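You operate a simulated robot arm through the tools that you are given. There is no shell and no other tool.

Carry out the task below with a simulated robot arm. There is one attempt and no reset: what you move stays moved.

JOB
Pack the short slim roll in the open carton and fold the short flaps in.
Fine: floor pad square on the floor first, roll on it, top pad plugged into its core, long flaps left open.
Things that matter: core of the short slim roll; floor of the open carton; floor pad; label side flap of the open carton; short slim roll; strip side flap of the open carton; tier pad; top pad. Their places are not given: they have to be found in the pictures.

The check looks at the end state, three seconds after you hand in, the way a careful person would. Anything else that was tipped, shoved, dropped, spilled or broken makes it a failure. Flat cloth is picked up by pressing the open fingertips on it (5 to 10 N) and closing them slowly along it; thin cloth reads only 2 to 8 mm in the jaws.

ROBOT AND FRAMES
A 7-joint arm with a fingered hand, fixed in place. Base frame: the origin is at the foot of the arm, x ahead of it, y to its left, z up; the work surface is at about z = 850. Lengths are in mm, angles in degrees, forces in N, time in s.
Its first joint turns from -166.0 to 166.0 degrees. Payload 4.7 kg.
The TCP is the grasp point between the finger pads, 36 mm short of the fingertips. In the tool frame z runs along the fingers and y along their closing line. The gripper opens to 120 mm. The gripper's body begins 42 mm behind the TCP. The gripper is a hand of 5 fingers: y runs from the thumb to the fingers, the wrist lies at [-18, -122, -210] in the tool frame, and closing takes about 1.5 s.
Orientation is that of the tool frame in the base frame, as a unit quaternion [x, y, z, w]. With the fingers straight down and the wrist toward the robot, the tool's x, y and z point along [0, 1, 0], [1, 0, 0] and [0, 0, -1] of the base frame.

CONTROLS
- The arm moves only by the tool play_rows. Its argument "deltas" is a list of rows, each a list of 2 entries, a list of its own where there are three numbers: the turn, a rotation vector about the base's x, y, z in units of 4 degrees (1.0 is 4 degrees), then the shift along the base's x, y, z in units of 40 mm (1.0 is 40 mm). In form: [[[ax, ay, az], [tx, ty, tz]], ...]. A call has 1 to 20 rows; each row shifts and turns the commanded pose from where the row before left it. "claw" is the opening, from 0 (shut) to 1 (fully open), set as the call begins (left out, the last holds). A call with a number of a shift or a turn outside -1 to 1 is refused whole. A row lasts 0.2 s, in which the tool goes at most 50 mm and 8.6 degrees; a call with a longer step from one row to the next is refused whole, and so is a gripper value outside its range. Where a pose cannot be reached the arm comes as near as it can. A force on the tool above 60 N (or 10 N above the force at the start of the call, whichever is more), or a blocked arm, ends the call early, and 0.2 s more pass. The fingers move at their own pace (about 45 mm/s each) and stop on an object; they squeeze with about 31 N. The grip force told is the motor's: it shows also when the fingers shut on nothing. Time passes only in rows, and 0.2 s behind the last, so rows that do not move let the fingers close. The reply holds the time, the measured pose of the TCP, the force on the tool along the base axes, the opening and the grip force, in the units named above and with some noise, with the torque about the TCP (base axes, N m) and any sound that the robot's microphone picked up.
- Cameras (640 x 400 px; columns grow to the right, rows downward): "scene" is fixed at [220.8, 648.3, 1485.1]; the picture's right is [-0.72, -0.69, 0.00], its down [-0.62, 0.65, -0.45] and it looks along [0.31, -0.33, -0.89] (base axes); focal length 214 px, centre (320, 200). "wrist" rides on the gripper at [73, -91, -143] in the tool frame; the picture's right is [-0.80, 0.28, -0.53], its down [-0.53, -0.73, 0.42] and it looks along [-0.27, 0.62, 0.74] (tool axes); focal length 234 px, centre (320, 200).
- grab_frame(camera): a new picture of that camera. The clock stands still meanwhile.
- curl_fingers(index, middle, ring, little, thumb_bend, thumb_turn): sets how far each is bent, from 0 (flat) to 1 (curled in); at 0.3 the hand is open as for a grip, at 0.7 the pads meet at the TCP. One left out holds its place. A second passes; each finger stops where it meets its share of the squeeze, and holds until it gets a number again. A gripper value or a shape takes the hand back. It gives what a move gives, with no picture; readings hold the bend of each and the force on index, middle, ring, little, thumb and palm. thumb_turn goes from beside the hand (0) to across from the fingers (1), as for a grip.
- preshape(shape): the hand has 5 fingers and takes this shape, open, in about a second: jaw (thumb against the fingers, like two jaws); tri (thumb and two fingers); tip (a fingertip pinch); poke (one finger out to press); point (the index stretched); flat (the hand flat); cup (the hand cupped); fist (a fist). The gripper value then closes the fingers along that shape, each until it touches; the sizes above hold for jaw. It gives what a move gives, with no picture.
- pixel_to_xyz(camera, pixels): for up to 12 pixels [column, row] of the newest picture of that camera ("zoom" is the newest enlarged one), the place [x, y, z] in the base frame of the surface seen there, good to about 2 mm. The clock stands still meanwhile.
- close_up(camera, box): a new picture of the part [left, top, right, bottom] of that camera's present view, enlarged. The clock stands still meanwhile.
- sign_off(): hands the job in; it is judged then, once.

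Open the gripper and draw the arm clear of the work before you hand the job in, unless the task says otherwise.

The tools are called after "Emit:" as name(argument=value, ...) on one line, values as JSON. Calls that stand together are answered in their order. play_rows: Moves the arm, as the interface text tells. Its arguments: {"type":"object","properties":{"deltas":{"type":"array","items":{"type":"array"}},"claw":{"type":"number"}},"required":["deltas"]} The other tools are called the same way: preshape (shape) gives the hand a shape; curl_fingers (index, middle, ring, little, thumb_bend, thumb_turn) moves the fingers one by one; grab_frame (camera) takes a picture; pixel_to_xyz (camera, pixels) gives the place of the surface under pixels of a picture; close_up (camera, box) takes an enlarged picture of a part of a camera's view; sign_off () hands the job in.

At the start:

```text
time: 0.0
tcp_pos: [292.2, 501.2, 1251.0]
ee_rot: [0.707, 0.707, 0.0, 0.0]
force: [0.7, 0.2, 0.4]
wrist_torque: [0.0, 0.02, 0.02]
width: 119.4
grasp_force: 0.0
shape: jaw
bend: [0.3, 0.3, 0.3, 0.3, 0.3, 0.98]
finger forces: [0.0, 0.1, 0.0, 0.0, 0.1, 0.1]
```

scene: 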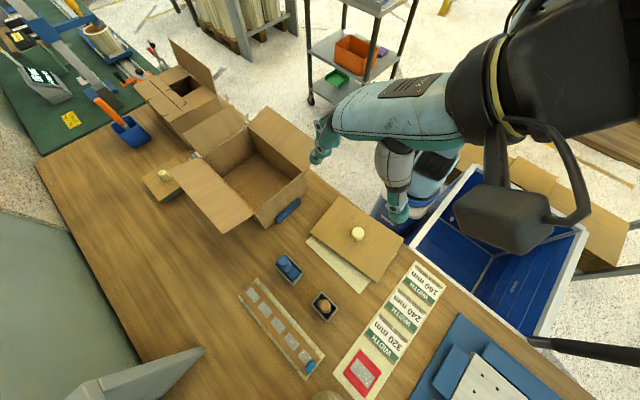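
wrist: 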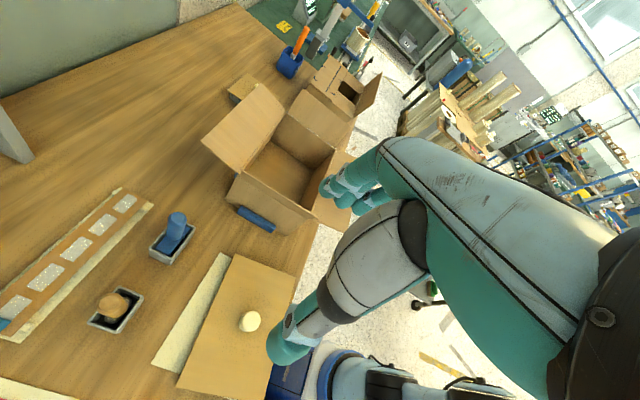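

I see an open carton near (255,165) in the scene, a pad with knob near (357,235), another small pad at (165,180), and two small trays with rolls. I take close-ups to tell these parts apart.

Emit:
close_up(camera="scene", box=[130, 30, 330, 240])

Emit:
close_up(camera="scene", box=[220, 180, 460, 400])

Emit:
close_up(camera="wrist", box=[180, 20, 380, 240])

Emit:
close_up(camera="wrist", box=[0, 170, 320, 400])

Emit:
close_up(camera="scene", box=[0, 0, 240, 160])

```text
1.90 times, centred on (230, 135) of scene
```

zoom: 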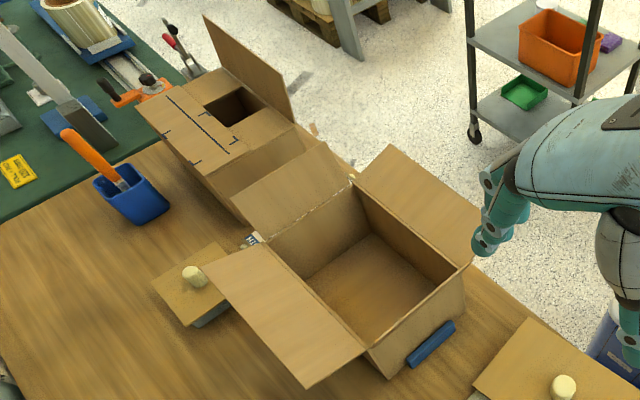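

```text
1.82 times, centred on (340, 290) of scene
```

zoom: 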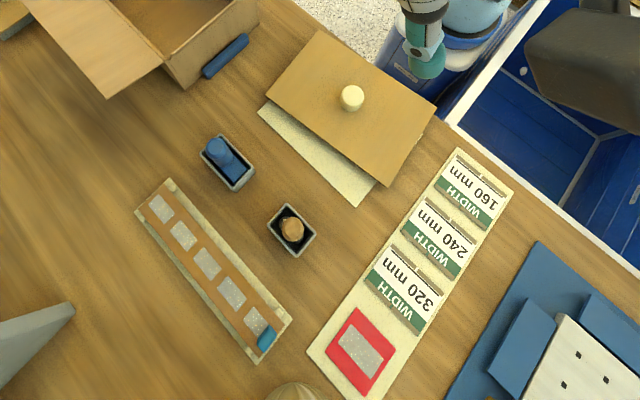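

```text
1.82 times, centred on (280, 130) of wrist
```

zoom: 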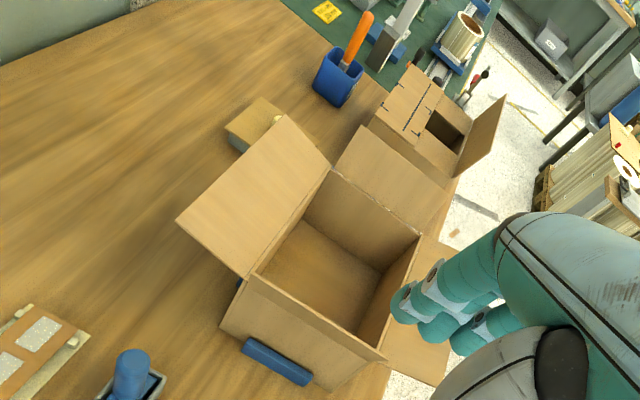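

```text
1.74 times, centred on (160, 285) of wrist
```

zoom: 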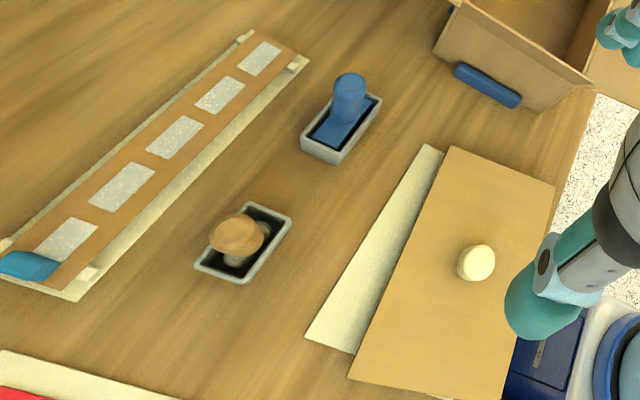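

```text
2.50 times, centred on (120, 80) of scene
```

zoom: 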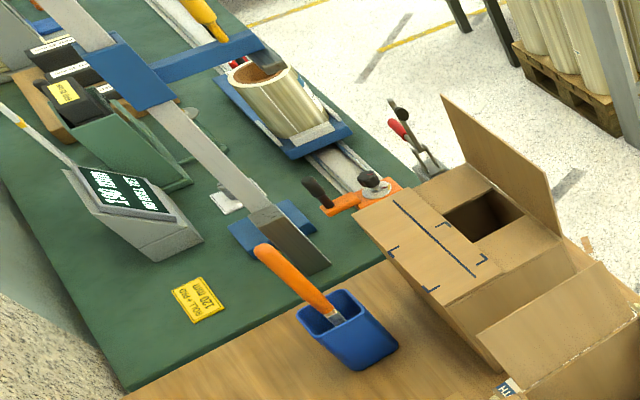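

The cropped views show rolls at the bottom edge (about (325,396)) and on the green mat (108,38). I'll read positions for the main things.

Emit:
grab_frame(camera="scene")

Emit:
pixel_to_xyz(camera="scene", pixels=[[357, 234], [345, 203], [403, 238], [370, 281], [308, 236], [165, 175], [325, 396], [108, 38], [240, 188], [265, 180], [303, 170], [288, 210]])

Emit:
pixel_to_xyz(camera="scene", pixels=[[175, 167], [203, 152], [226, 235], [253, 209], [262, 225], [305, 180], [248, 125], [190, 158], [265, 107], [314, 140], [307, 166], [217, 175]])

Emit:
close_up(camera="scene", box=[250, 320, 400, 400])

Emit:
close_up(camera="scene", box=[140, 130, 240, 210])

Emit:
close_up(camera="scene", box=[0, 20, 160, 120])

```text
taken
```

scene: 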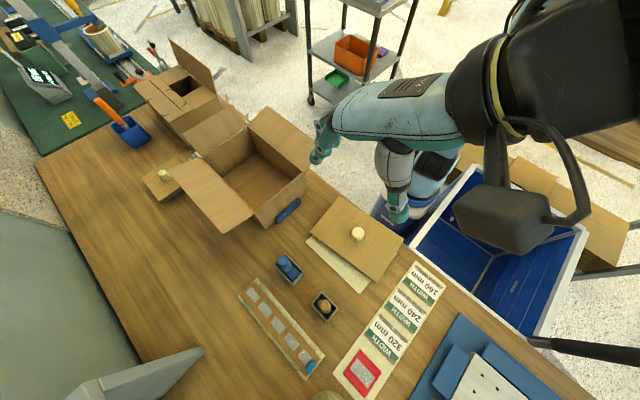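

```text
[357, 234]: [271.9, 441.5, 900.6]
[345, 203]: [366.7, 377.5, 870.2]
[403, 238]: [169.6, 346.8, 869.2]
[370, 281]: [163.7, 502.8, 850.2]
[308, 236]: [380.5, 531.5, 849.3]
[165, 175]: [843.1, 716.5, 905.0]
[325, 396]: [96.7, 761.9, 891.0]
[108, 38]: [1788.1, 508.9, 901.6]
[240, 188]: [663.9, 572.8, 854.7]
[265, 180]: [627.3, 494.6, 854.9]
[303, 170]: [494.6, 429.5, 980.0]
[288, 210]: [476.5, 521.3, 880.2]
```

```text
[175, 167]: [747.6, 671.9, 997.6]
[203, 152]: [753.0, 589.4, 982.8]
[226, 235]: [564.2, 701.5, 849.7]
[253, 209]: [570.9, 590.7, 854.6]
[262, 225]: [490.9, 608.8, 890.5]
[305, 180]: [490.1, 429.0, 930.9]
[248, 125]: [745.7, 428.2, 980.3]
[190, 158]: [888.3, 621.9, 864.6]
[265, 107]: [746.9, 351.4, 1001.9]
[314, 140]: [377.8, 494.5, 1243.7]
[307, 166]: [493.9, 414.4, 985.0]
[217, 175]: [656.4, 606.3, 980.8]
```

```text
4.27 times, centred on (325, 360) of scene
```

zoom: 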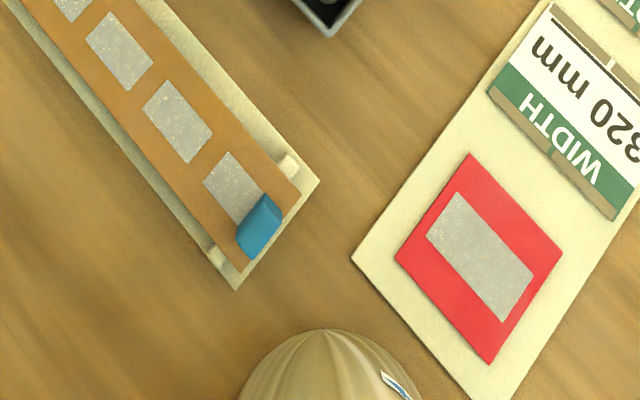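

```text
5.00 times, centred on (190, 170) of scene
```

zoom: 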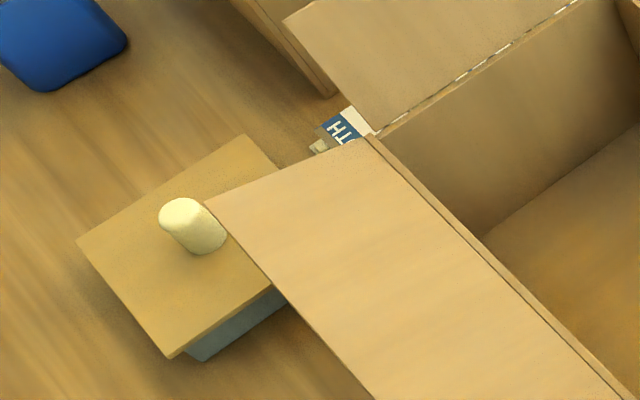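

```text
4.00 times, centred on (80, 70) of scene
```

zoom: 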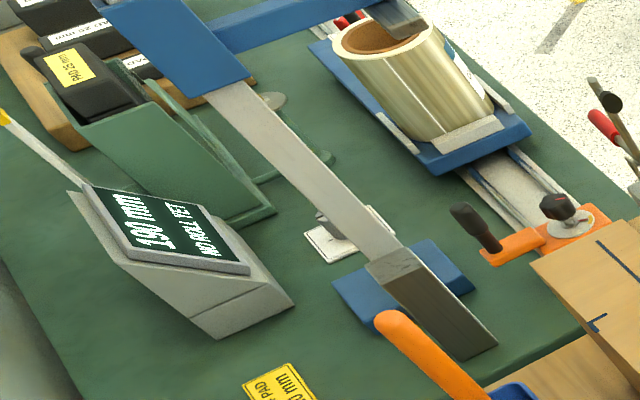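

The carton (interior about x 495–750, y 428–600, floor z≈855, rim z≈981) is located, and a roll top shows at (325,396) near [97,762,891]. I'll turn the hand about z so the wrist camera looks toward +y, where the rolls seem to stand.

Emit:
play_rows(deltas=[[[0, 0, 1], [0, 0, 0]], [[0, 0, 1], [0, 0, 0]], [[0, 0, 1], [0, 0, 0]], [[0, 0, 1], [0, 0, 0]], [[0, 0, 1], [0, 0, 0]], [[0, 0, 1], [0, 0, 0]], [[0, 0, 1], [0, 0, 0]], [[0, 0, 1], [0, 0, 0]], [[0, 0, 1], [0, 0, 0]], [[0, 0, 1], [0, 0, 0]], [[0, 0, 1], [0, 0, 0]], [[0, 0, 1], [0, 0, 0]], [[0, 0, 1], [0, 0, 0]], [[0, 0, 1], [0, 0, 0]], [[0, 0, 1], [0, 0, 0]], [[0, 0, 1], [0, 0, 0]], [[0, 0, 1], [0, 0, 0]], [[0, 0, 1], [0, 0, 0]], [[0, 0, 1], [0, 0, 0]], [[0, 0, 1], [0, 0, 0]]])

Emit:
grab_frame(camera="wrist")

Emit:
grab_frame(camera="scene")

```text
time: 4.2
tcp_pos: [291.9, 502.1, 1251.9]
ee_rot: [0.086, 0.996, -0.001, 0.0]
force: [0.1, 0.3, -0.4]
wrist_torque: [0.02, 0.01, -0.01]
width: 119.7
grasp_force: 0.0
shape: jaw
bend: [0.3, 0.3, 0.3, 0.3, 0.3, 0.98]
finger forces: [0.0, 0.1, 0.0, 0.0, 0.0, 0.0]
```

```text
taken
```

wrist: 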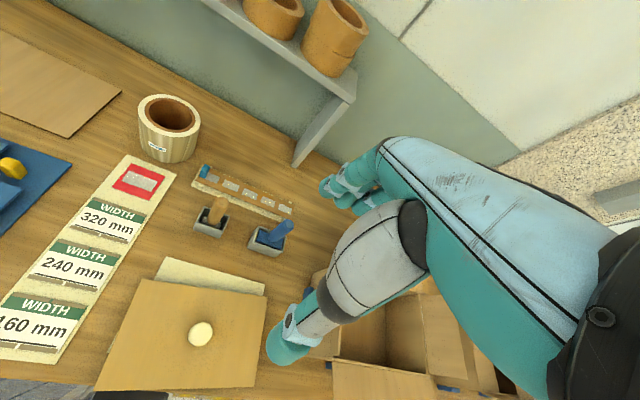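

```text
taken
```

scene: 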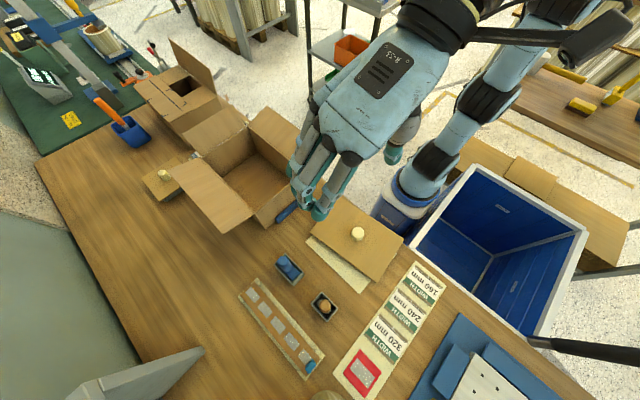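

A standing roll shows at wrist (168,128) with its brown core, plus a flat cardboard sheet at (50,80) and a blue object at (15,180). I turn on to see more on that side.

Emit:
pixel_to_xyz(camera="wrist", pixels=[[168, 128], [168, 95], [140, 105], [200, 118], [168, 115], [50, 80], [120, 92], [70, 137], [10, 170], [200, 334], [160, 282], [264, 297]])

Emit:
play_rows(deltas=[[[0, 0, 1], [0, 0, 0]], [[0, 0, 1], [0, 0, 0]], [[0, 0, 1], [0, 0, 0]], [[0, 0, 1], [0, 0, 0]], [[0, 0, 1], [0, 0, 0]], [[0, 0, 1], [0, 0, 0]], [[0, 0, 1], [0, 0, 0]], [[0, 0, 1], [0, 0, 0]], [[0, 0, 1], [0, 0, 0]], [[0, 0, 1], [0, 0, 0]], [[0, 0, 1], [0, 0, 0]], [[0, 0, 1], [0, 0, 0]]])

Emit:
grab_frame(camera="wrist")

```text
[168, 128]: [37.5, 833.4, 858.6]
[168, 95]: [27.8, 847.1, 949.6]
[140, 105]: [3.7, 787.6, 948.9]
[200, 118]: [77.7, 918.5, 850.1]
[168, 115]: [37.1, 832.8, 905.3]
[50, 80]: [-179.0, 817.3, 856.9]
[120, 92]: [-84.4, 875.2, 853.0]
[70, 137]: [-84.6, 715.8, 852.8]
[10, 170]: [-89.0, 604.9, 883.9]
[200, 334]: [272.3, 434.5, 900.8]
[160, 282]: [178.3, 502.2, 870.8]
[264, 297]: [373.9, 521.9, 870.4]
```

```text
time: 6.8
tcp_pos: [292.3, 502.1, 1252.2]
ee_rot: [-0.327, 0.945, 0.001, 0.0]
force: [-0.1, -0.8, 0.4]
wrist_torque: [0.02, 0.0, -0.02]
width: 119.7
grasp_force: 0.1
shape: jaw
bend: [0.3, 0.3, 0.3, 0.3, 0.3, 0.98]
finger forces: [0.0, 0.0, 0.0, 0.1, 0.1, 0.0]
```

```text
taken
```

wrist: 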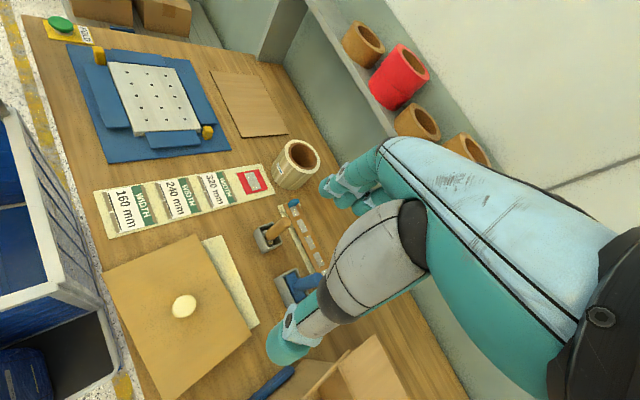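

One standing roll is at (295,165) near [40,830], a cardboard sheet at (248,103), and the blue rack left. I take close-ups of these from this viewpoint.

Emit:
close_up(camera="wrist", box=[180, 60, 340, 220])

Emit:
pixel_to_xyz(camera="wrist", pixels=[[297, 143], [290, 168], [277, 155], [319, 157], [300, 157], [210, 70], [250, 77], [288, 134], [242, 138], [248, 103], [275, 185], [303, 189]])

Emit:
close_up(camera="wrist", box=[90, 220, 330, 400])

Emit:
close_up(camera="wrist", box=[0, 0, 240, 160])

```text
2.50 times, centred on (260, 140) of wrist
```

zoom: 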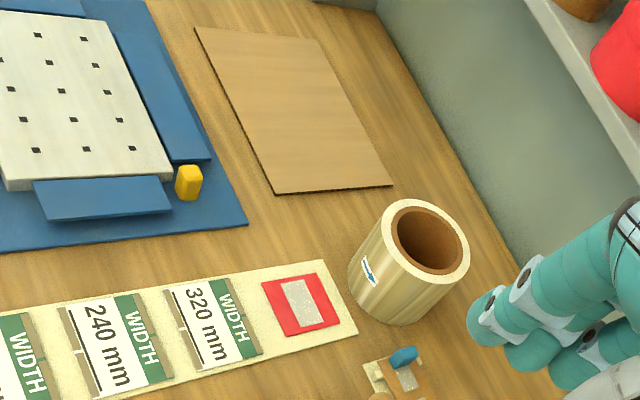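

```text
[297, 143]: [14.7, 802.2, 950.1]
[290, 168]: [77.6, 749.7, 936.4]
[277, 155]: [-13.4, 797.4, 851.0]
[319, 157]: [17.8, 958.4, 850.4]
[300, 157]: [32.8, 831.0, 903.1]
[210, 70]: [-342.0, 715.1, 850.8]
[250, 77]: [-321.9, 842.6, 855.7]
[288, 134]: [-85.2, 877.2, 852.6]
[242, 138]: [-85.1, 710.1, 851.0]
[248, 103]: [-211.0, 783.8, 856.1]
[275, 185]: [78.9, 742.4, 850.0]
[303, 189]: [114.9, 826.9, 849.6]
```

```text
2.22 times, centred on (210, 310) of wrist
```

zoom: 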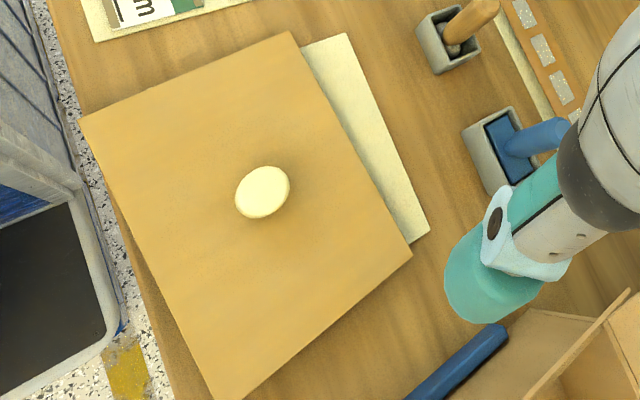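

```text
2.50 times, centred on (120, 80) of wrist
```

zoom: 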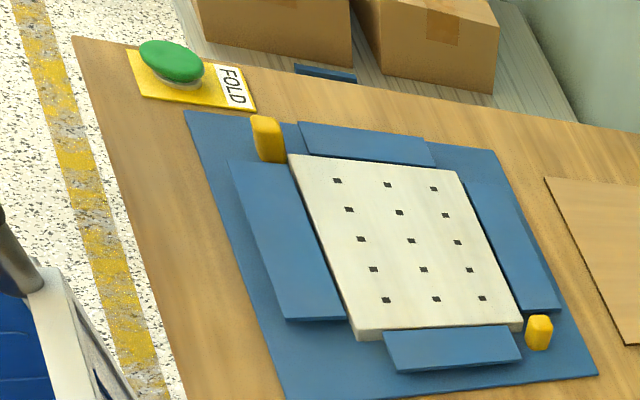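

The sheet at wrist (248,103) measures about 250x165 mm, and the knob board at [272,441] about 200x150. I now check the other knobbed pad and the cream sheet for heights and sizes.

Emit:
pixel_to_xyz(camera="scene", pixels=[[143, 178], [174, 158], [160, 200], [162, 173], [170, 200], [155, 185], [163, 203], [178, 192], [340, 263], [355, 275], [330, 255], [345, 245]])

Emit:
pixel_to_xyz(camera="wrist", pixels=[[199, 237], [104, 273], [262, 326], [184, 306], [240, 300], [225, 260], [215, 245], [250, 310], [175, 312], [193, 303], [155, 350], [130, 290]])

Emit:
close_up(camera="scene", box=[290, 180, 420, 300])

Emit:
close_up(camera="scene", box=[210, 150, 330, 250])

```text
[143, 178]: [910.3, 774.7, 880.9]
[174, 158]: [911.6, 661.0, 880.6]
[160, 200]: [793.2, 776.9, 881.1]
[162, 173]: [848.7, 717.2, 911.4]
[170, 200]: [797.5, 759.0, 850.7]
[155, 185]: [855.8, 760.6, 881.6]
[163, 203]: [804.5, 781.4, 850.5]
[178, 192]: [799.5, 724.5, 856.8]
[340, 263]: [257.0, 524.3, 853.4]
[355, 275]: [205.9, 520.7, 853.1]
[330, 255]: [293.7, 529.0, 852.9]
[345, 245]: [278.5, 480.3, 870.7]
```

```text
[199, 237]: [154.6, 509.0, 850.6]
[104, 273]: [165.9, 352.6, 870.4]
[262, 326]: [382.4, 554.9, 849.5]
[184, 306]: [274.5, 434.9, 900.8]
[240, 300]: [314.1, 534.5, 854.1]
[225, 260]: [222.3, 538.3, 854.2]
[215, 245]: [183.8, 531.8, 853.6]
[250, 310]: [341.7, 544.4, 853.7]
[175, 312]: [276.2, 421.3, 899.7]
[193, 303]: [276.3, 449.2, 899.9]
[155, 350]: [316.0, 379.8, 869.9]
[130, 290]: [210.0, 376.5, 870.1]
```

```text
3.33 times, centred on (355, 240) of scene
```

zoom: 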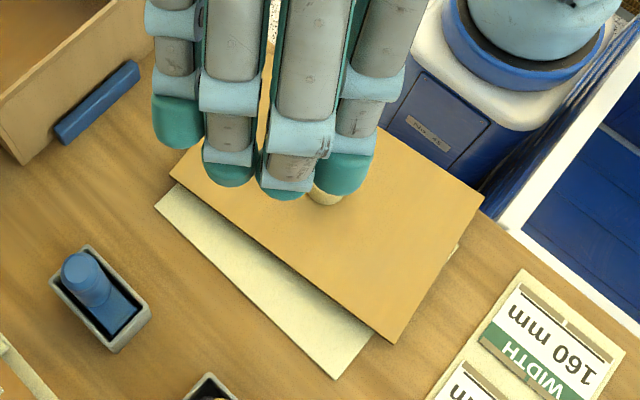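

```text
4.00 times, centred on (270, 200) of scene
```

zoom: 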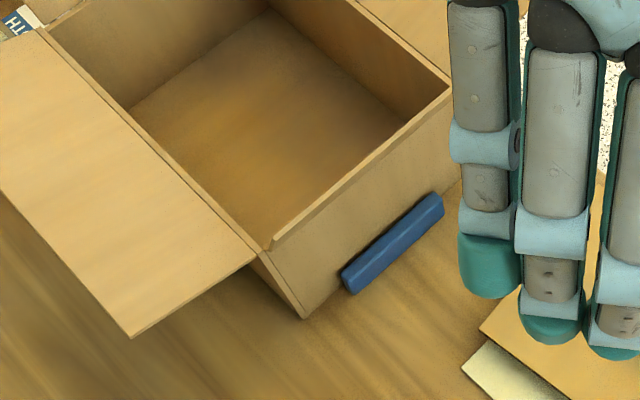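

The knob board (top z≈870) sits on a thin cream sheet (z≈853.6), and no flap is visible on the strip side of the carton. I move over the carton with the camera turned back to look at the inside of the strip side wall.

Emit:
play_rows(deltas=[[[0, 0, 1], [0.5, 0, 0]], [[0, 0, 1], [0.5, 0, 0]], [[0, 0, 1], [0.5, 0, 0]], [[0, 0, 1], [0.5, 0, 0]], [[0, 0, 1], [0.5, 0, 0]], [[0, 0, 1], [0.5, 0, 0]], [[0, 0, 1], [0.5, 0, 0]], [[0, 0, 1], [0.5, 0, 0]], [[0, 0, 1], [0.5, 0, 0]], [[0, 0, 1], [0.5, 0, 0]], [[0, 0, 1], [0.5, 0, 0]], [[0, 0, 1], [0.5, 0, 0]], [[0, 0, 1], [0.5, 0, 0]]])

Emit:
grab_frame(camera="wrist")

Emit:
grab_frame(camera="scene")

```text
time: 9.6
tcp_pos: [512.7, 469.2, 1152.6]
ee_rot: [0.708, -0.706, -0.001, 0.0]
force: [-0.5, -0.3, -0.6]
wrist_torque: [0.01, 0.0, 0.04]
width: 119.8
grasp_force: 0.0
shape: jaw
bend: [0.3, 0.3, 0.3, 0.3, 0.3, 0.98]
finger forces: [0.1, 0.0, 0.0, 0.0, 0.1, 0.0]
out of reach, approached as far as the arm can: row 9, 10, 11, 12, 13
```

```text
taken
```

wrist: 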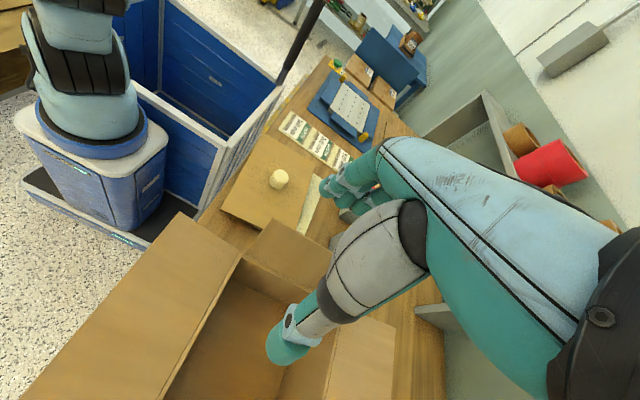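

```text
taken
```

scene: 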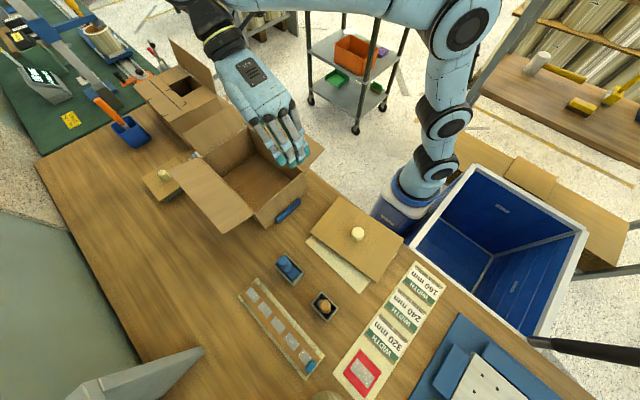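

From here a flap panel appears at wrist (290,250) on the strip side of the carton. I get its coordinates and an enlarged look.

Emit:
close_up(camera="wrist", box=[160, 190, 420, 400])

Emit:
pixel_to_xyz(camera="wrist", pixels=[[273, 222], [325, 250], [290, 250], [250, 255], [310, 275], [270, 245], [305, 290], [240, 275], [280, 300], [260, 320], [230, 350], [350, 350]])

Emit:
close_up(camera="scene", box=[150, 90, 330, 240])

```text
1.90 times, centred on (290, 295) of wrist
```

zoom: 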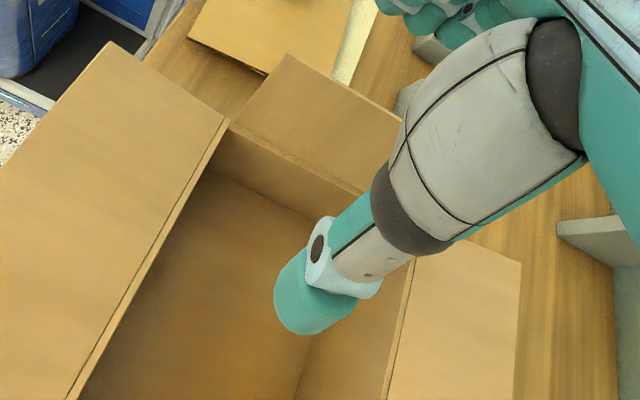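

```text
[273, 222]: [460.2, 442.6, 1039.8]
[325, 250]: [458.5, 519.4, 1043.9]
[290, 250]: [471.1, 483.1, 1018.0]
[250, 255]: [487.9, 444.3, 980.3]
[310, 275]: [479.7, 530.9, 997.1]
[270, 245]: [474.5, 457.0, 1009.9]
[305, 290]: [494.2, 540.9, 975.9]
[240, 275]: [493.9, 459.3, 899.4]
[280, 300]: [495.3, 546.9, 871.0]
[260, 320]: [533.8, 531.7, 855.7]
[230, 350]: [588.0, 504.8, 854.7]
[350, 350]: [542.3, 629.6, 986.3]
```

```text
2.67 times, centred on (240, 165) of scene
```

zoom: 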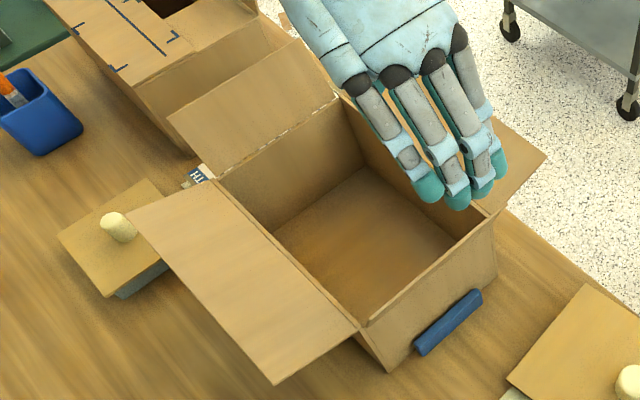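

The strip side flap leans out steeply from hinge [490,·,980] to edge [459,·,1043] (about 70 mm long). Now I read the label side flap and the carton corners from the enlarged scene view.

Emit:
pixel_to_xyz(camera="zoom", pixels=[[176, 122], [280, 48], [222, 168], [330, 100], [250, 110], [358, 322], [275, 378], [135, 215], [220, 187], [275, 228], [360, 170], [455, 240]])

Emit:
pixel_to_xyz(camera="zoom", pixels=[[370, 320], [390, 300], [320, 160], [350, 130], [300, 270], [340, 300], [480, 215], [540, 158], [510, 190], [440, 330], [475, 295], [420, 345]])

Emit:
close_up(camera="scene", box=[180, 100, 260, 160])

```text
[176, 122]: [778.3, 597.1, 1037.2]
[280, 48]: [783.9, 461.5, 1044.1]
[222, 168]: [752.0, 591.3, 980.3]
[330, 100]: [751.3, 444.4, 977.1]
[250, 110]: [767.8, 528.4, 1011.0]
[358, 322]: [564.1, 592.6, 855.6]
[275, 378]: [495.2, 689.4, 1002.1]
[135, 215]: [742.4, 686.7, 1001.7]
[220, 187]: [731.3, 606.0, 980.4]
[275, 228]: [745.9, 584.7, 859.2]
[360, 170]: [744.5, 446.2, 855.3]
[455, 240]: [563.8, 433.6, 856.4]
```

```text
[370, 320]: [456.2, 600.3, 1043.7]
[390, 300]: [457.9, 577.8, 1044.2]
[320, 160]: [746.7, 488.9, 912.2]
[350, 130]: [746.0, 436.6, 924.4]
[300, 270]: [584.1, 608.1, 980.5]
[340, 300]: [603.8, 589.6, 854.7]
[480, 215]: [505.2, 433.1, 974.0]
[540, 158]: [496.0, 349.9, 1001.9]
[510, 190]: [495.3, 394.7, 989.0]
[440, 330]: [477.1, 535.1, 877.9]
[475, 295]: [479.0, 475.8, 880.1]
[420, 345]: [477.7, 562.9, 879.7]
```

```text
6.67 times, centred on (220, 130) of scene
```

zoom: 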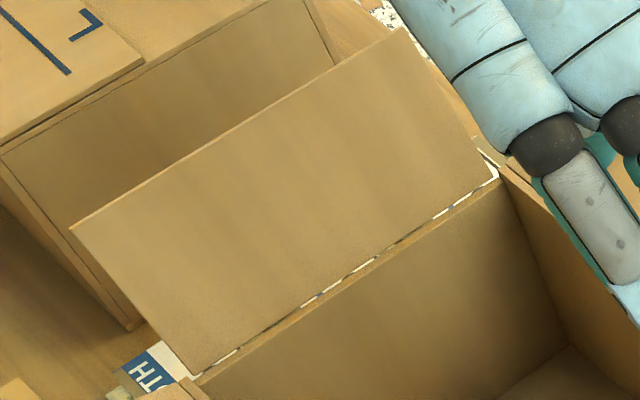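

Both short flaps rise steeply outward (edges at z≈1043, x≈458 and x≈781); the interior is about x 494–746, y 433–603. I zoom in on signs on the mat and the pad stack for hints on which pad is which.

Emit:
close_up(camera="scene", box=[0, 10, 60, 50])

Emit:
close_up(camera="scene", box=[50, 100, 90, 135])

Emit:
close_up(camera="wrist", box=[200, 110, 360, 240])

Emit:
close_up(camera="scene", box=[290, 190, 420, 300])

```text
10.00 times, centred on (30, 30) of scene
```

zoom: 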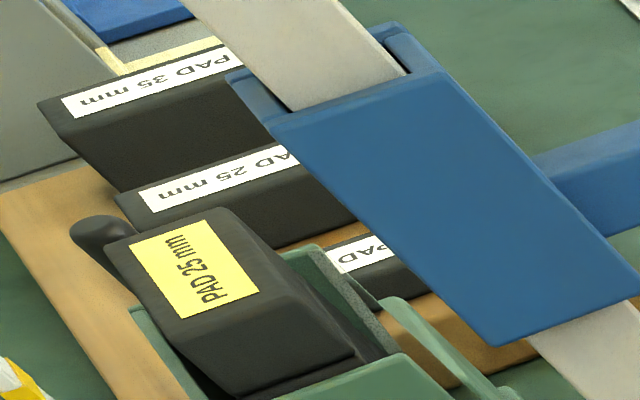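

```text
11.43 times, centred on (70, 118) of scene
```

zoom: 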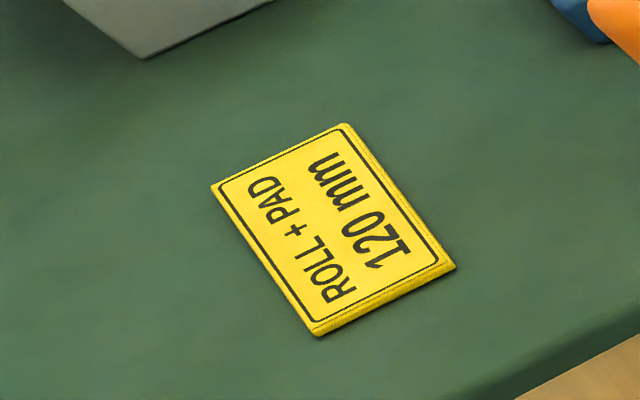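

```text
3.08 times, centred on (280, 175) of wrist
```

zoom: 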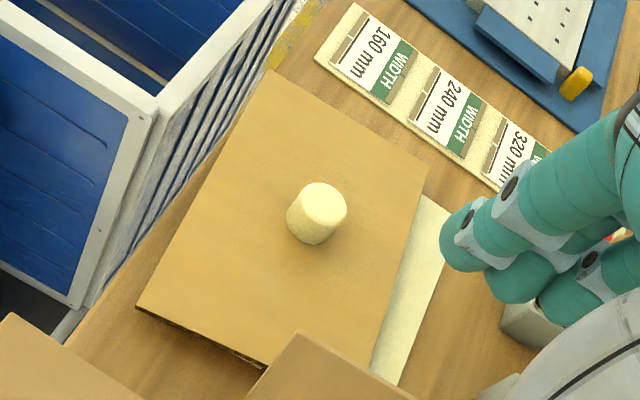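

```text
3.64 times, centred on (355, 245) of scene
```

zoom: 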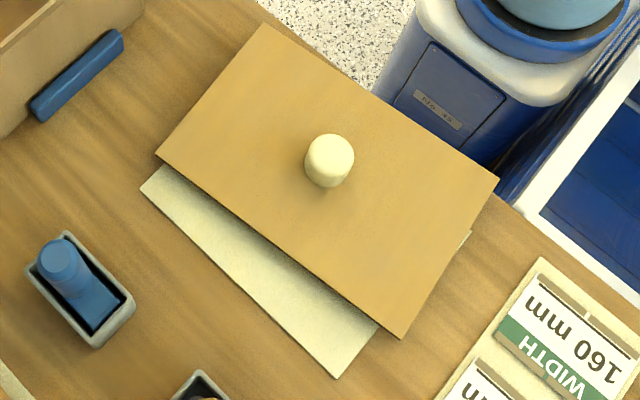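

The pad stack and stand remain ambiguous, so I want low, close views of each pad. First I swing the hand back (yaw −80°) while retreating in x.

Emit:
play_rows(deltas=[[[0, 0, -1], [-0.3, 0.1, 0]], [[0, 0, -1], [-0.3, 0.1, 0]], [[0, 0, -1], [-0.3, 0.1, 0]], [[0, 0, -1], [-0.3, 0.1, 0]], [[0, 0, -1], [-0.3, 0.1, 0]], [[0, 0, -1], [-0.3, 0.1, 0]], [[0, 0, -1], [-0.3, 0.1, 0]], [[0, 0, -1], [-0.3, 0.1, 0]], [[0, 0, -1], [-0.3, 0.1, 0]], [[0, 0, -1], [-0.3, 0.1, 0]], [[0, 0, -1], [-0.3, 0.1, 0]], [[0, 0, -1], [-0.3, 0.1, 0]], [[0, 0, -1], [-0.3, 0.1, 0]], [[0, 0, -1], [-0.3, 0.1, 0]], [[0, 0, -1], [-0.3, 0.1, 0]], [[0, 0, -1], [-0.3, 0.1, 0]], [[0, 0, -1], [-0.3, 0.1, 0]], [[0, 0, -1], [-0.3, 0.1, 0]], [[0, 0, -1], [-0.3, 0.1, 0]], [[0, 0, -1], [-0.3, 0.1, 0]]])

Emit:
grab_frame(camera="wrist")

```text
time: 13.8
tcp_pos: [271.9, 551.1, 1149.9]
ee_rot: [-0.088, 0.996, -0.001, 0.0]
force: [0.3, 0.2, 0.5]
wrist_torque: [0.02, -0.02, -0.01]
width: 119.7
grasp_force: 0.1
shape: jaw
bend: [0.3, 0.3, 0.3, 0.3, 0.3, 0.98]
finger forces: [0.1, 0.0, 0.1, 0.0, 0.1, 0.1]
```

```text
taken
```

wrist: 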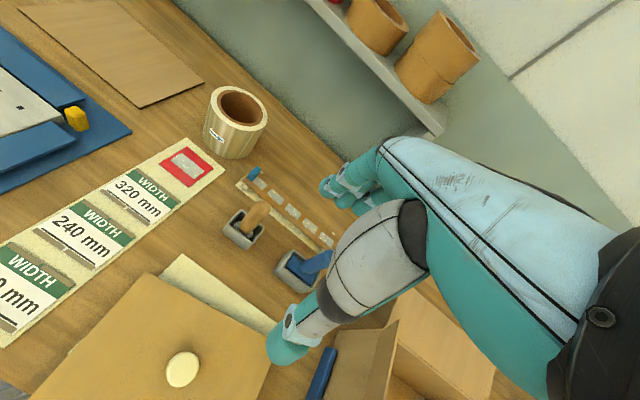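

The commanded pose tracks the measured one. The roll (235,120) and sheet (110,50) are closer here, so I measure them in an enlarged view.

Emit:
close_up(camera="wrist", box=[190, 70, 290, 170])

```text
4.00 times, centred on (240, 120) of wrist
```

zoom: 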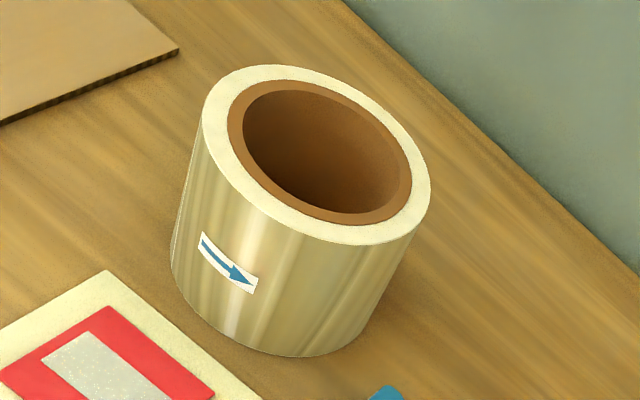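

Now I query points on the roll's rim and core edge.

Emit:
pixel_to_xyz(camera="zoom", pixels=[[265, 70], [209, 105], [240, 185], [330, 238], [425, 210], [415, 145], [350, 90], [330, 218], [236, 110], [405, 195], [300, 85], [275, 195]])

Emit:
pixel_to_xyz(camera="zoom", pixels=[[218, 245], [252, 285], [235, 265], [320, 150], [300, 150], [175, 48], [300, 350], [10, 110], [340, 300], [205, 330], [390, 395], [120, 80]])

Emit:
pixel_to_xyz(camera="wrist", pixels=[[141, 105], [202, 82], [112, 3], [22, 8], [140, 100], [195, 81], [108, 5], [26, 12], [70, 55], [60, 45], [150, 45], [170, 92]])

```text
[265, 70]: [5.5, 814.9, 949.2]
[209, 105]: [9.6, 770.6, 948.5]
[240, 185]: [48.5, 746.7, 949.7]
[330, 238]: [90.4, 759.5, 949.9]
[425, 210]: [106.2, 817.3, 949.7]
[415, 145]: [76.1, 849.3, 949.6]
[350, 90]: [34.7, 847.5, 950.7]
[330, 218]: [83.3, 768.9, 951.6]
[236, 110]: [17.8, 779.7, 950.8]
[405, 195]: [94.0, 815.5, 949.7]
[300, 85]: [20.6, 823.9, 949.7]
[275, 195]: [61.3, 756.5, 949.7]
```

```text
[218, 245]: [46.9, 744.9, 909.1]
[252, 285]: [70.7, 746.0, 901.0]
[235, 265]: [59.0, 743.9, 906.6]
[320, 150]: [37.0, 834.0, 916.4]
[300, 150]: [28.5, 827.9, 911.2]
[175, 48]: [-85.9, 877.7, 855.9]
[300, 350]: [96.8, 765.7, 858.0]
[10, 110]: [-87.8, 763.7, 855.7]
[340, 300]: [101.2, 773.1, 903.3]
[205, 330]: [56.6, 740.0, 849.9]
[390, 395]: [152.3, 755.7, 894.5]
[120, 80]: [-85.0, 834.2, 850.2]
```

```text
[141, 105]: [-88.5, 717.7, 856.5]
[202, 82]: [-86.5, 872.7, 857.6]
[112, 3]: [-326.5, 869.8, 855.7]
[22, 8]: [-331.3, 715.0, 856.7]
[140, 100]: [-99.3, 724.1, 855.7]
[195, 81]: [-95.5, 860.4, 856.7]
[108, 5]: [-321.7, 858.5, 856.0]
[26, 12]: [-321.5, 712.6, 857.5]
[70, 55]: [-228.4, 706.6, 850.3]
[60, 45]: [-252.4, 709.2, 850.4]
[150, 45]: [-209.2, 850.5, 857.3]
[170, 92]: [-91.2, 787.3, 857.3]
```

The roll is centred near [56,800] (outer radius ~53, height 100, core radius ~40) and the plain sheet is 245×165×6 mm at [-209,793]. Next I move to view the knobbed pad near [850,717] from a lower angle.

Emit:
play_rows(deltas=[[[0, 0, -1], [0.26, 0.285, -0.175]], [[0, 0, -1], [0.26, 0.285, -0.175]], [[0, 0, -1], [0.26, 0.285, -0.175]], [[0, 0, -1], [0.26, 0.285, -0.175]], [[0, 0, -1], [0.26, 0.285, -0.175]], [[0, 0, -1], [0.26, 0.285, -0.175]], [[0, 0, -1], [0.26, 0.285, -0.175]], [[0, 0, -1], [0.26, 0.285, -0.175]], [[0, 0, -1], [0.26, 0.285, -0.175]], [[0, 0, -1], [0.26, 0.285, -0.175]], [[0, 0, -1], [0.26, 0.285, -0.175]], [[0, 0, -1], [0.26, 0.285, -0.175]], [[0, 0, -1], [0.26, 0.285, -0.175]], [[0, 0, -1], [0.26, 0.285, -0.175]], [[0, 0, -1], [0.26, 0.285, -0.175]], [[0, 0, -1], [0.26, 0.285, -0.175]], [[0, 0, -1], [0.26, 0.285, -0.175]], [[0, 0, -1], [0.26, 0.285, -0.175]], [[0, 0, -1], [0.26, 0.285, -0.175]], [[0, 0, 0], [0.26, 0.285, -0.175]]])

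Emit:
grab_frame(camera="wrist")

```text
time: 18.0
tcp_pos: [480.8, 779.8, 1012.7]
ee_rot: [0.545, 0.838, 0.001, -0.001]
force: [0.0, 0.3, 0.4]
wrist_torque: [-0.03, 0.01, -0.01]
width: 119.6
grasp_force: 0.1
shape: jaw
bend: [0.3, 0.3, 0.3, 0.3, 0.3, 0.98]
finger forces: [0.0, 0.1, 0.0, 0.1, 0.0, 0.0]
```

```text
taken
```

wrist: 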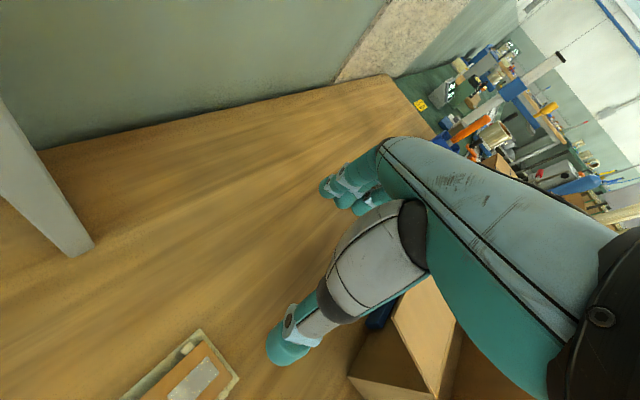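

The pad is hidden behind the hand, so I turn the yaw by −40° to bring it left of the fingers.

Emit:
play_rows(deltas=[[[0, 0, -1], [0, 0, 0]], [[0, 0, -1], [0, 0, 0]], [[0, 0, -1], [0, 0, 0]], [[0, 0, -1], [0, 0, 0]], [[0, 0, -1], [0, 0, 0]], [[0, 0, -1], [0, 0, 0]], [[0, 0, -1], [0, 0, 0]], [[0, 0, -1], [0, 0, 0]], [[0, 0, -1], [0, 0, 0]], [[0, 0, -1], [0, 0, 0]]])

Emit:
grab_frame(camera="wrist")

```text
time: 20.2
tcp_pos: [480.0, 778.4, 1010.4]
ee_rot: [0.798, 0.602, 0.0, 0.001]
force: [-0.3, 0.9, 0.2]
wrist_torque: [0.01, -0.06, -0.02]
width: 119.9
grasp_force: 0.1
shape: jaw
bend: [0.3, 0.3, 0.3, 0.3, 0.3, 0.98]
finger forces: [0.1, 0.0, 0.1, 0.0, 0.0, 0.1]
```

```text
taken
```

wrist: 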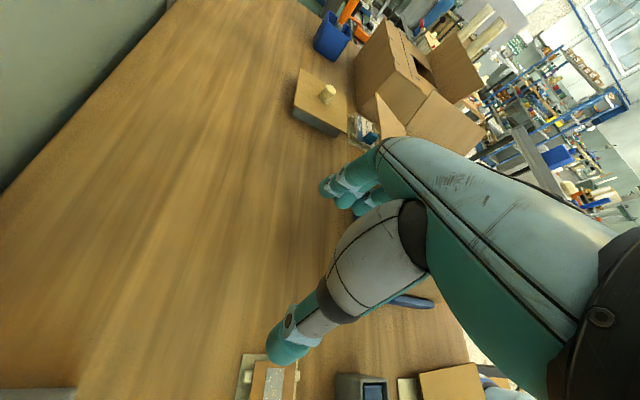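

Now the small knobbed pad shows at (320,105) on a gray block. I zoom in on it.

Emit:
close_up(camera="wrist", box=[270, 50, 400, 160])

Emit:
close_up(camera="wrist", box=[380, 330, 500, 400])

```text
3.64 times, centred on (335, 105) of wrist
```

zoom: 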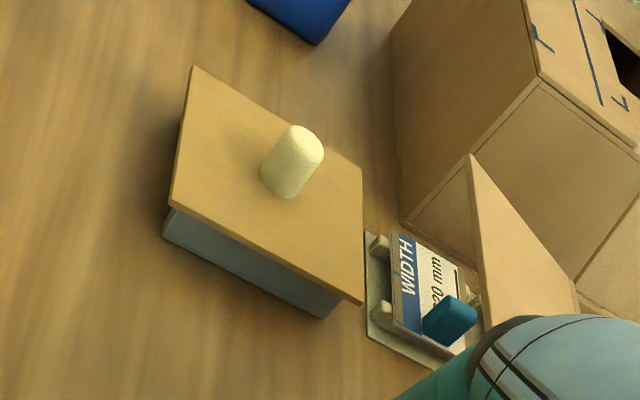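

```text
5.33 times, centred on (440, 365) of wrist
```

zoom: 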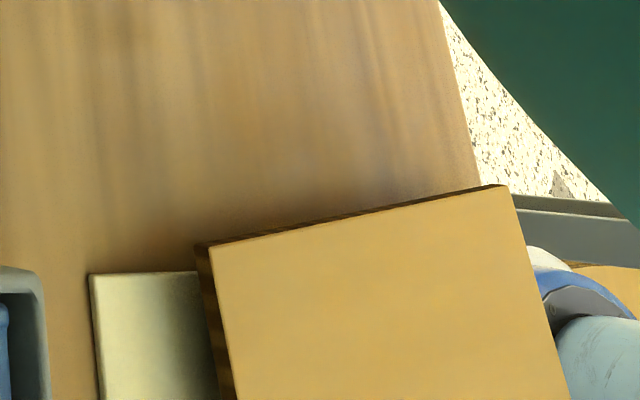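

The small pad (118 mm square, near the roll's diameter) rests on a gray block, while the big knobbed board looks like a thick corrugated layer or stack. I'll get positions of the small tools nearby, then view the stack edge from a low angle on the +y side.

Emit:
pixel_to_xyz(camera="wrist", pixels=[[421, 384], [429, 376], [473, 366], [403, 385], [405, 397], [425, 390], [470, 385], [360, 383], [265, 380], [328, 90], [297, 110], [325, 128]])

Emit:
grab_frame(camera="scene")

Emit:
pixel_to_xyz(camera="scene", pixels=[[288, 262], [295, 283], [323, 302], [330, 318], [320, 292], [276, 285], [240, 295], [310, 370], [323, 355], [255, 280], [288, 212], [298, 202]])

```text
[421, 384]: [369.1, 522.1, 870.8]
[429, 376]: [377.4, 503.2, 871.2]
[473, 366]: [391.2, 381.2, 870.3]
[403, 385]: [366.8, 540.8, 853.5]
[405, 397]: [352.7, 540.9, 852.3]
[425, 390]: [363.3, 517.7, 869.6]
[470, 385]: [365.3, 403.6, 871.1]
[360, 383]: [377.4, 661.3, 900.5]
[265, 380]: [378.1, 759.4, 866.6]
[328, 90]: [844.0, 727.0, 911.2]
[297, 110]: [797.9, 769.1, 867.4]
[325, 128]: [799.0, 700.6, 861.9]
```

```text
taken
```

scene: 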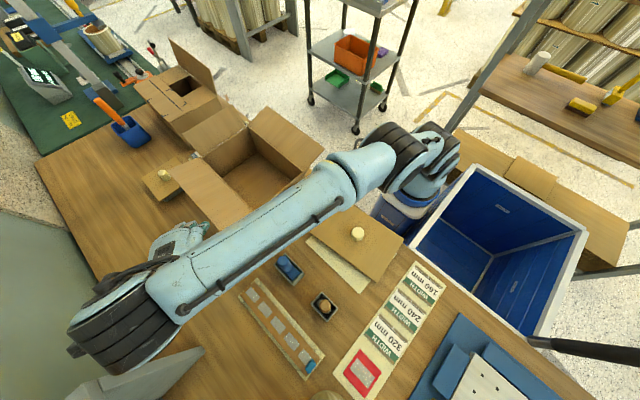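

```text
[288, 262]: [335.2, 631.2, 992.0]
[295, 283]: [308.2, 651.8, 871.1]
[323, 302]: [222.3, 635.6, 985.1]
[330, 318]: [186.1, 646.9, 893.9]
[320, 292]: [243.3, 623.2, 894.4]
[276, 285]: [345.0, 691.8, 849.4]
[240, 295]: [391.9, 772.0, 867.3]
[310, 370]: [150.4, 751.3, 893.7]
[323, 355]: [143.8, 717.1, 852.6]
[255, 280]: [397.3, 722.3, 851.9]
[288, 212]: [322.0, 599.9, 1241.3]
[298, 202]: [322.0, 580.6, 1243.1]
```

The stamps stand up to z≈992, so I'll stay above them. I move back over the label strip to get a lower, closer view of the big knobbed board from the −x side.

Emit:
play_rows(deltas=[[[0, 0, -0.5], [-0.4, -0.2, 0.6]], [[0, 0, -0.5], [-0.4, -0.2, 0.6]], [[0, 0, -0.5], [-0.4, -0.2, 0.6]], [[0, 0, -0.5], [-0.4, -0.2, 0.6]], [[0, 0, -0.5], [-0.4, -0.2, 0.3]], [[0, 0, -0.5], [-0.6, -0.4, 0]], [[0, 0, -0.5], [-0.6, -0.4, 0]], [[0, 0, -0.5], [-0.6, -0.5, 0]], [[0, 0, -0.5], [-0.6, -0.5, 0]], [[0, 0, -0.5], [-0.6, -0.5, 0]], [[0, 0, -0.5], [-0.6, -0.5, 0]], [[0, 0, -0.5], [-0.6, -0.5, 0]], [[0, 0, -0.5], [-0.6, -0.5, 0]], [[0, 0, -0.5], [-0.6, -0.5, 0]], [[0, 0, -0.5], [-0.6, -0.5, 0]], [[0, 0, -0.5], [-0.6, -0.5, 0]], [[0, 0, -0.5], [-0.6, -0.5, 0]]])

Emit:
grab_frame(camera="wrist")

```text
time: 23.8
tcp_pos: [138.0, 474.8, 1065.4]
ee_rot: [0.94, 0.342, 0.0, -0.001]
force: [0.1, 0.5, -0.6]
wrist_torque: [0.01, 0.02, -0.01]
width: 119.8
grasp_force: 0.0
shape: jaw
bend: [0.3, 0.3, 0.3, 0.3, 0.3, 0.98]
finger forces: [0.0, 0.1, 0.0, 0.0, 0.0, 0.0]
out of reach, approached as far as the arm can: row 5, 9, 10, 11, 12, 13, 14, 15, 16, 17
```

```text
taken
```

wrist: 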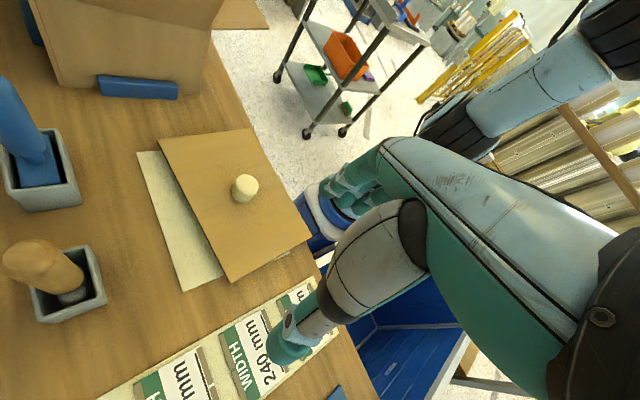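

A good view of the knob board is at (235,205) now. I zoom in on its edges.

Emit:
close_up(camera="wrist", box=[120, 110, 330, 300])

Emit:
close_up(camera="wrist", box=[190, 220, 320, 300])

```text
2.11 times, centred on (225, 205) of wrist
```

zoom: 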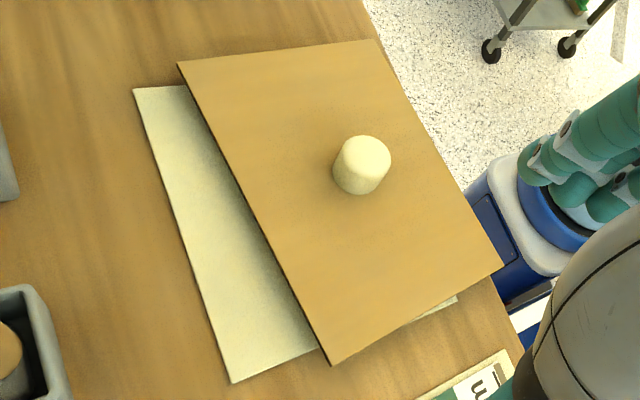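

```text
4.92 times, centred on (255, 260) of wrist
```

zoom: 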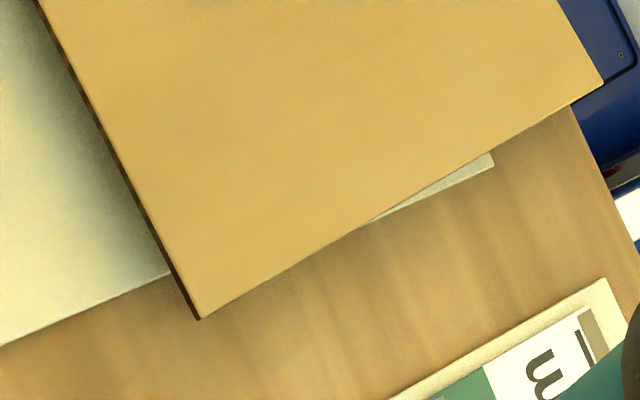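

The board seems to hover above the cream plate (soft shadow below its edge). I measure the board's and the plate's corners.

Emit:
close_up(camera="wrist", box=[120, 110, 330, 300])

Emit:
pixel_to_xyz(camera="zoom", pixels=[[182, 64], [377, 42], [498, 264], [331, 360], [136, 90], [232, 380], [454, 300], [363, 150], [340, 140], [390, 160], [355, 190], [240, 150]])

Emit:
pixel_to_xyz(camera="zoom", pixels=[[363, 138], [336, 162], [391, 165], [360, 194], [308, 346], [220, 170], [205, 125], [260, 235], [440, 305], [300, 335], [350, 175], [345, 180]])

```text
2.11 times, centred on (225, 205) of wrist
```

zoom: 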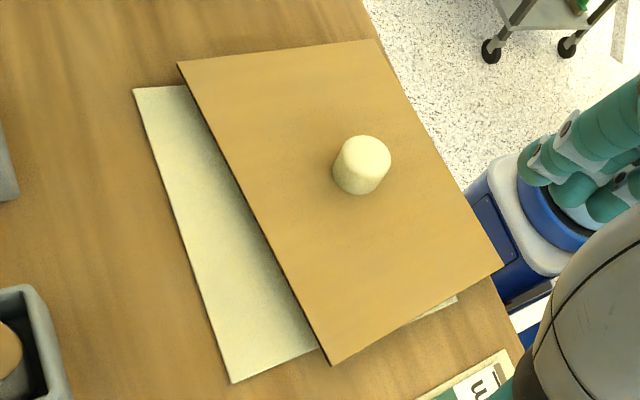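

```text
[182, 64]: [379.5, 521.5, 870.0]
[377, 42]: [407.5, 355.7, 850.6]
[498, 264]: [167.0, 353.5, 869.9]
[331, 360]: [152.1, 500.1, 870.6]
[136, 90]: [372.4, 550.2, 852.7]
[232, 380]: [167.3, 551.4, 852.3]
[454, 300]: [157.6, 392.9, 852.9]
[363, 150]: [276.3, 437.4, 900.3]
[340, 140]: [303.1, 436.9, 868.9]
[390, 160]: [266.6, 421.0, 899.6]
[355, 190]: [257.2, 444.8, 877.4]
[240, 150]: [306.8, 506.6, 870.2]
```

```text
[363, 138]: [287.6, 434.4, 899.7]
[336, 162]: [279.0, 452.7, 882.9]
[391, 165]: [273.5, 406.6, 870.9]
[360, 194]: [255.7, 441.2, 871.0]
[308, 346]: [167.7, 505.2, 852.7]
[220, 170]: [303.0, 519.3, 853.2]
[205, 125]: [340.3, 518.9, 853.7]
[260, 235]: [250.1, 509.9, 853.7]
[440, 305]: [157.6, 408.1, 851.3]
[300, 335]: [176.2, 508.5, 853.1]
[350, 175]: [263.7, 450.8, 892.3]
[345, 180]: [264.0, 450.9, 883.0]
```

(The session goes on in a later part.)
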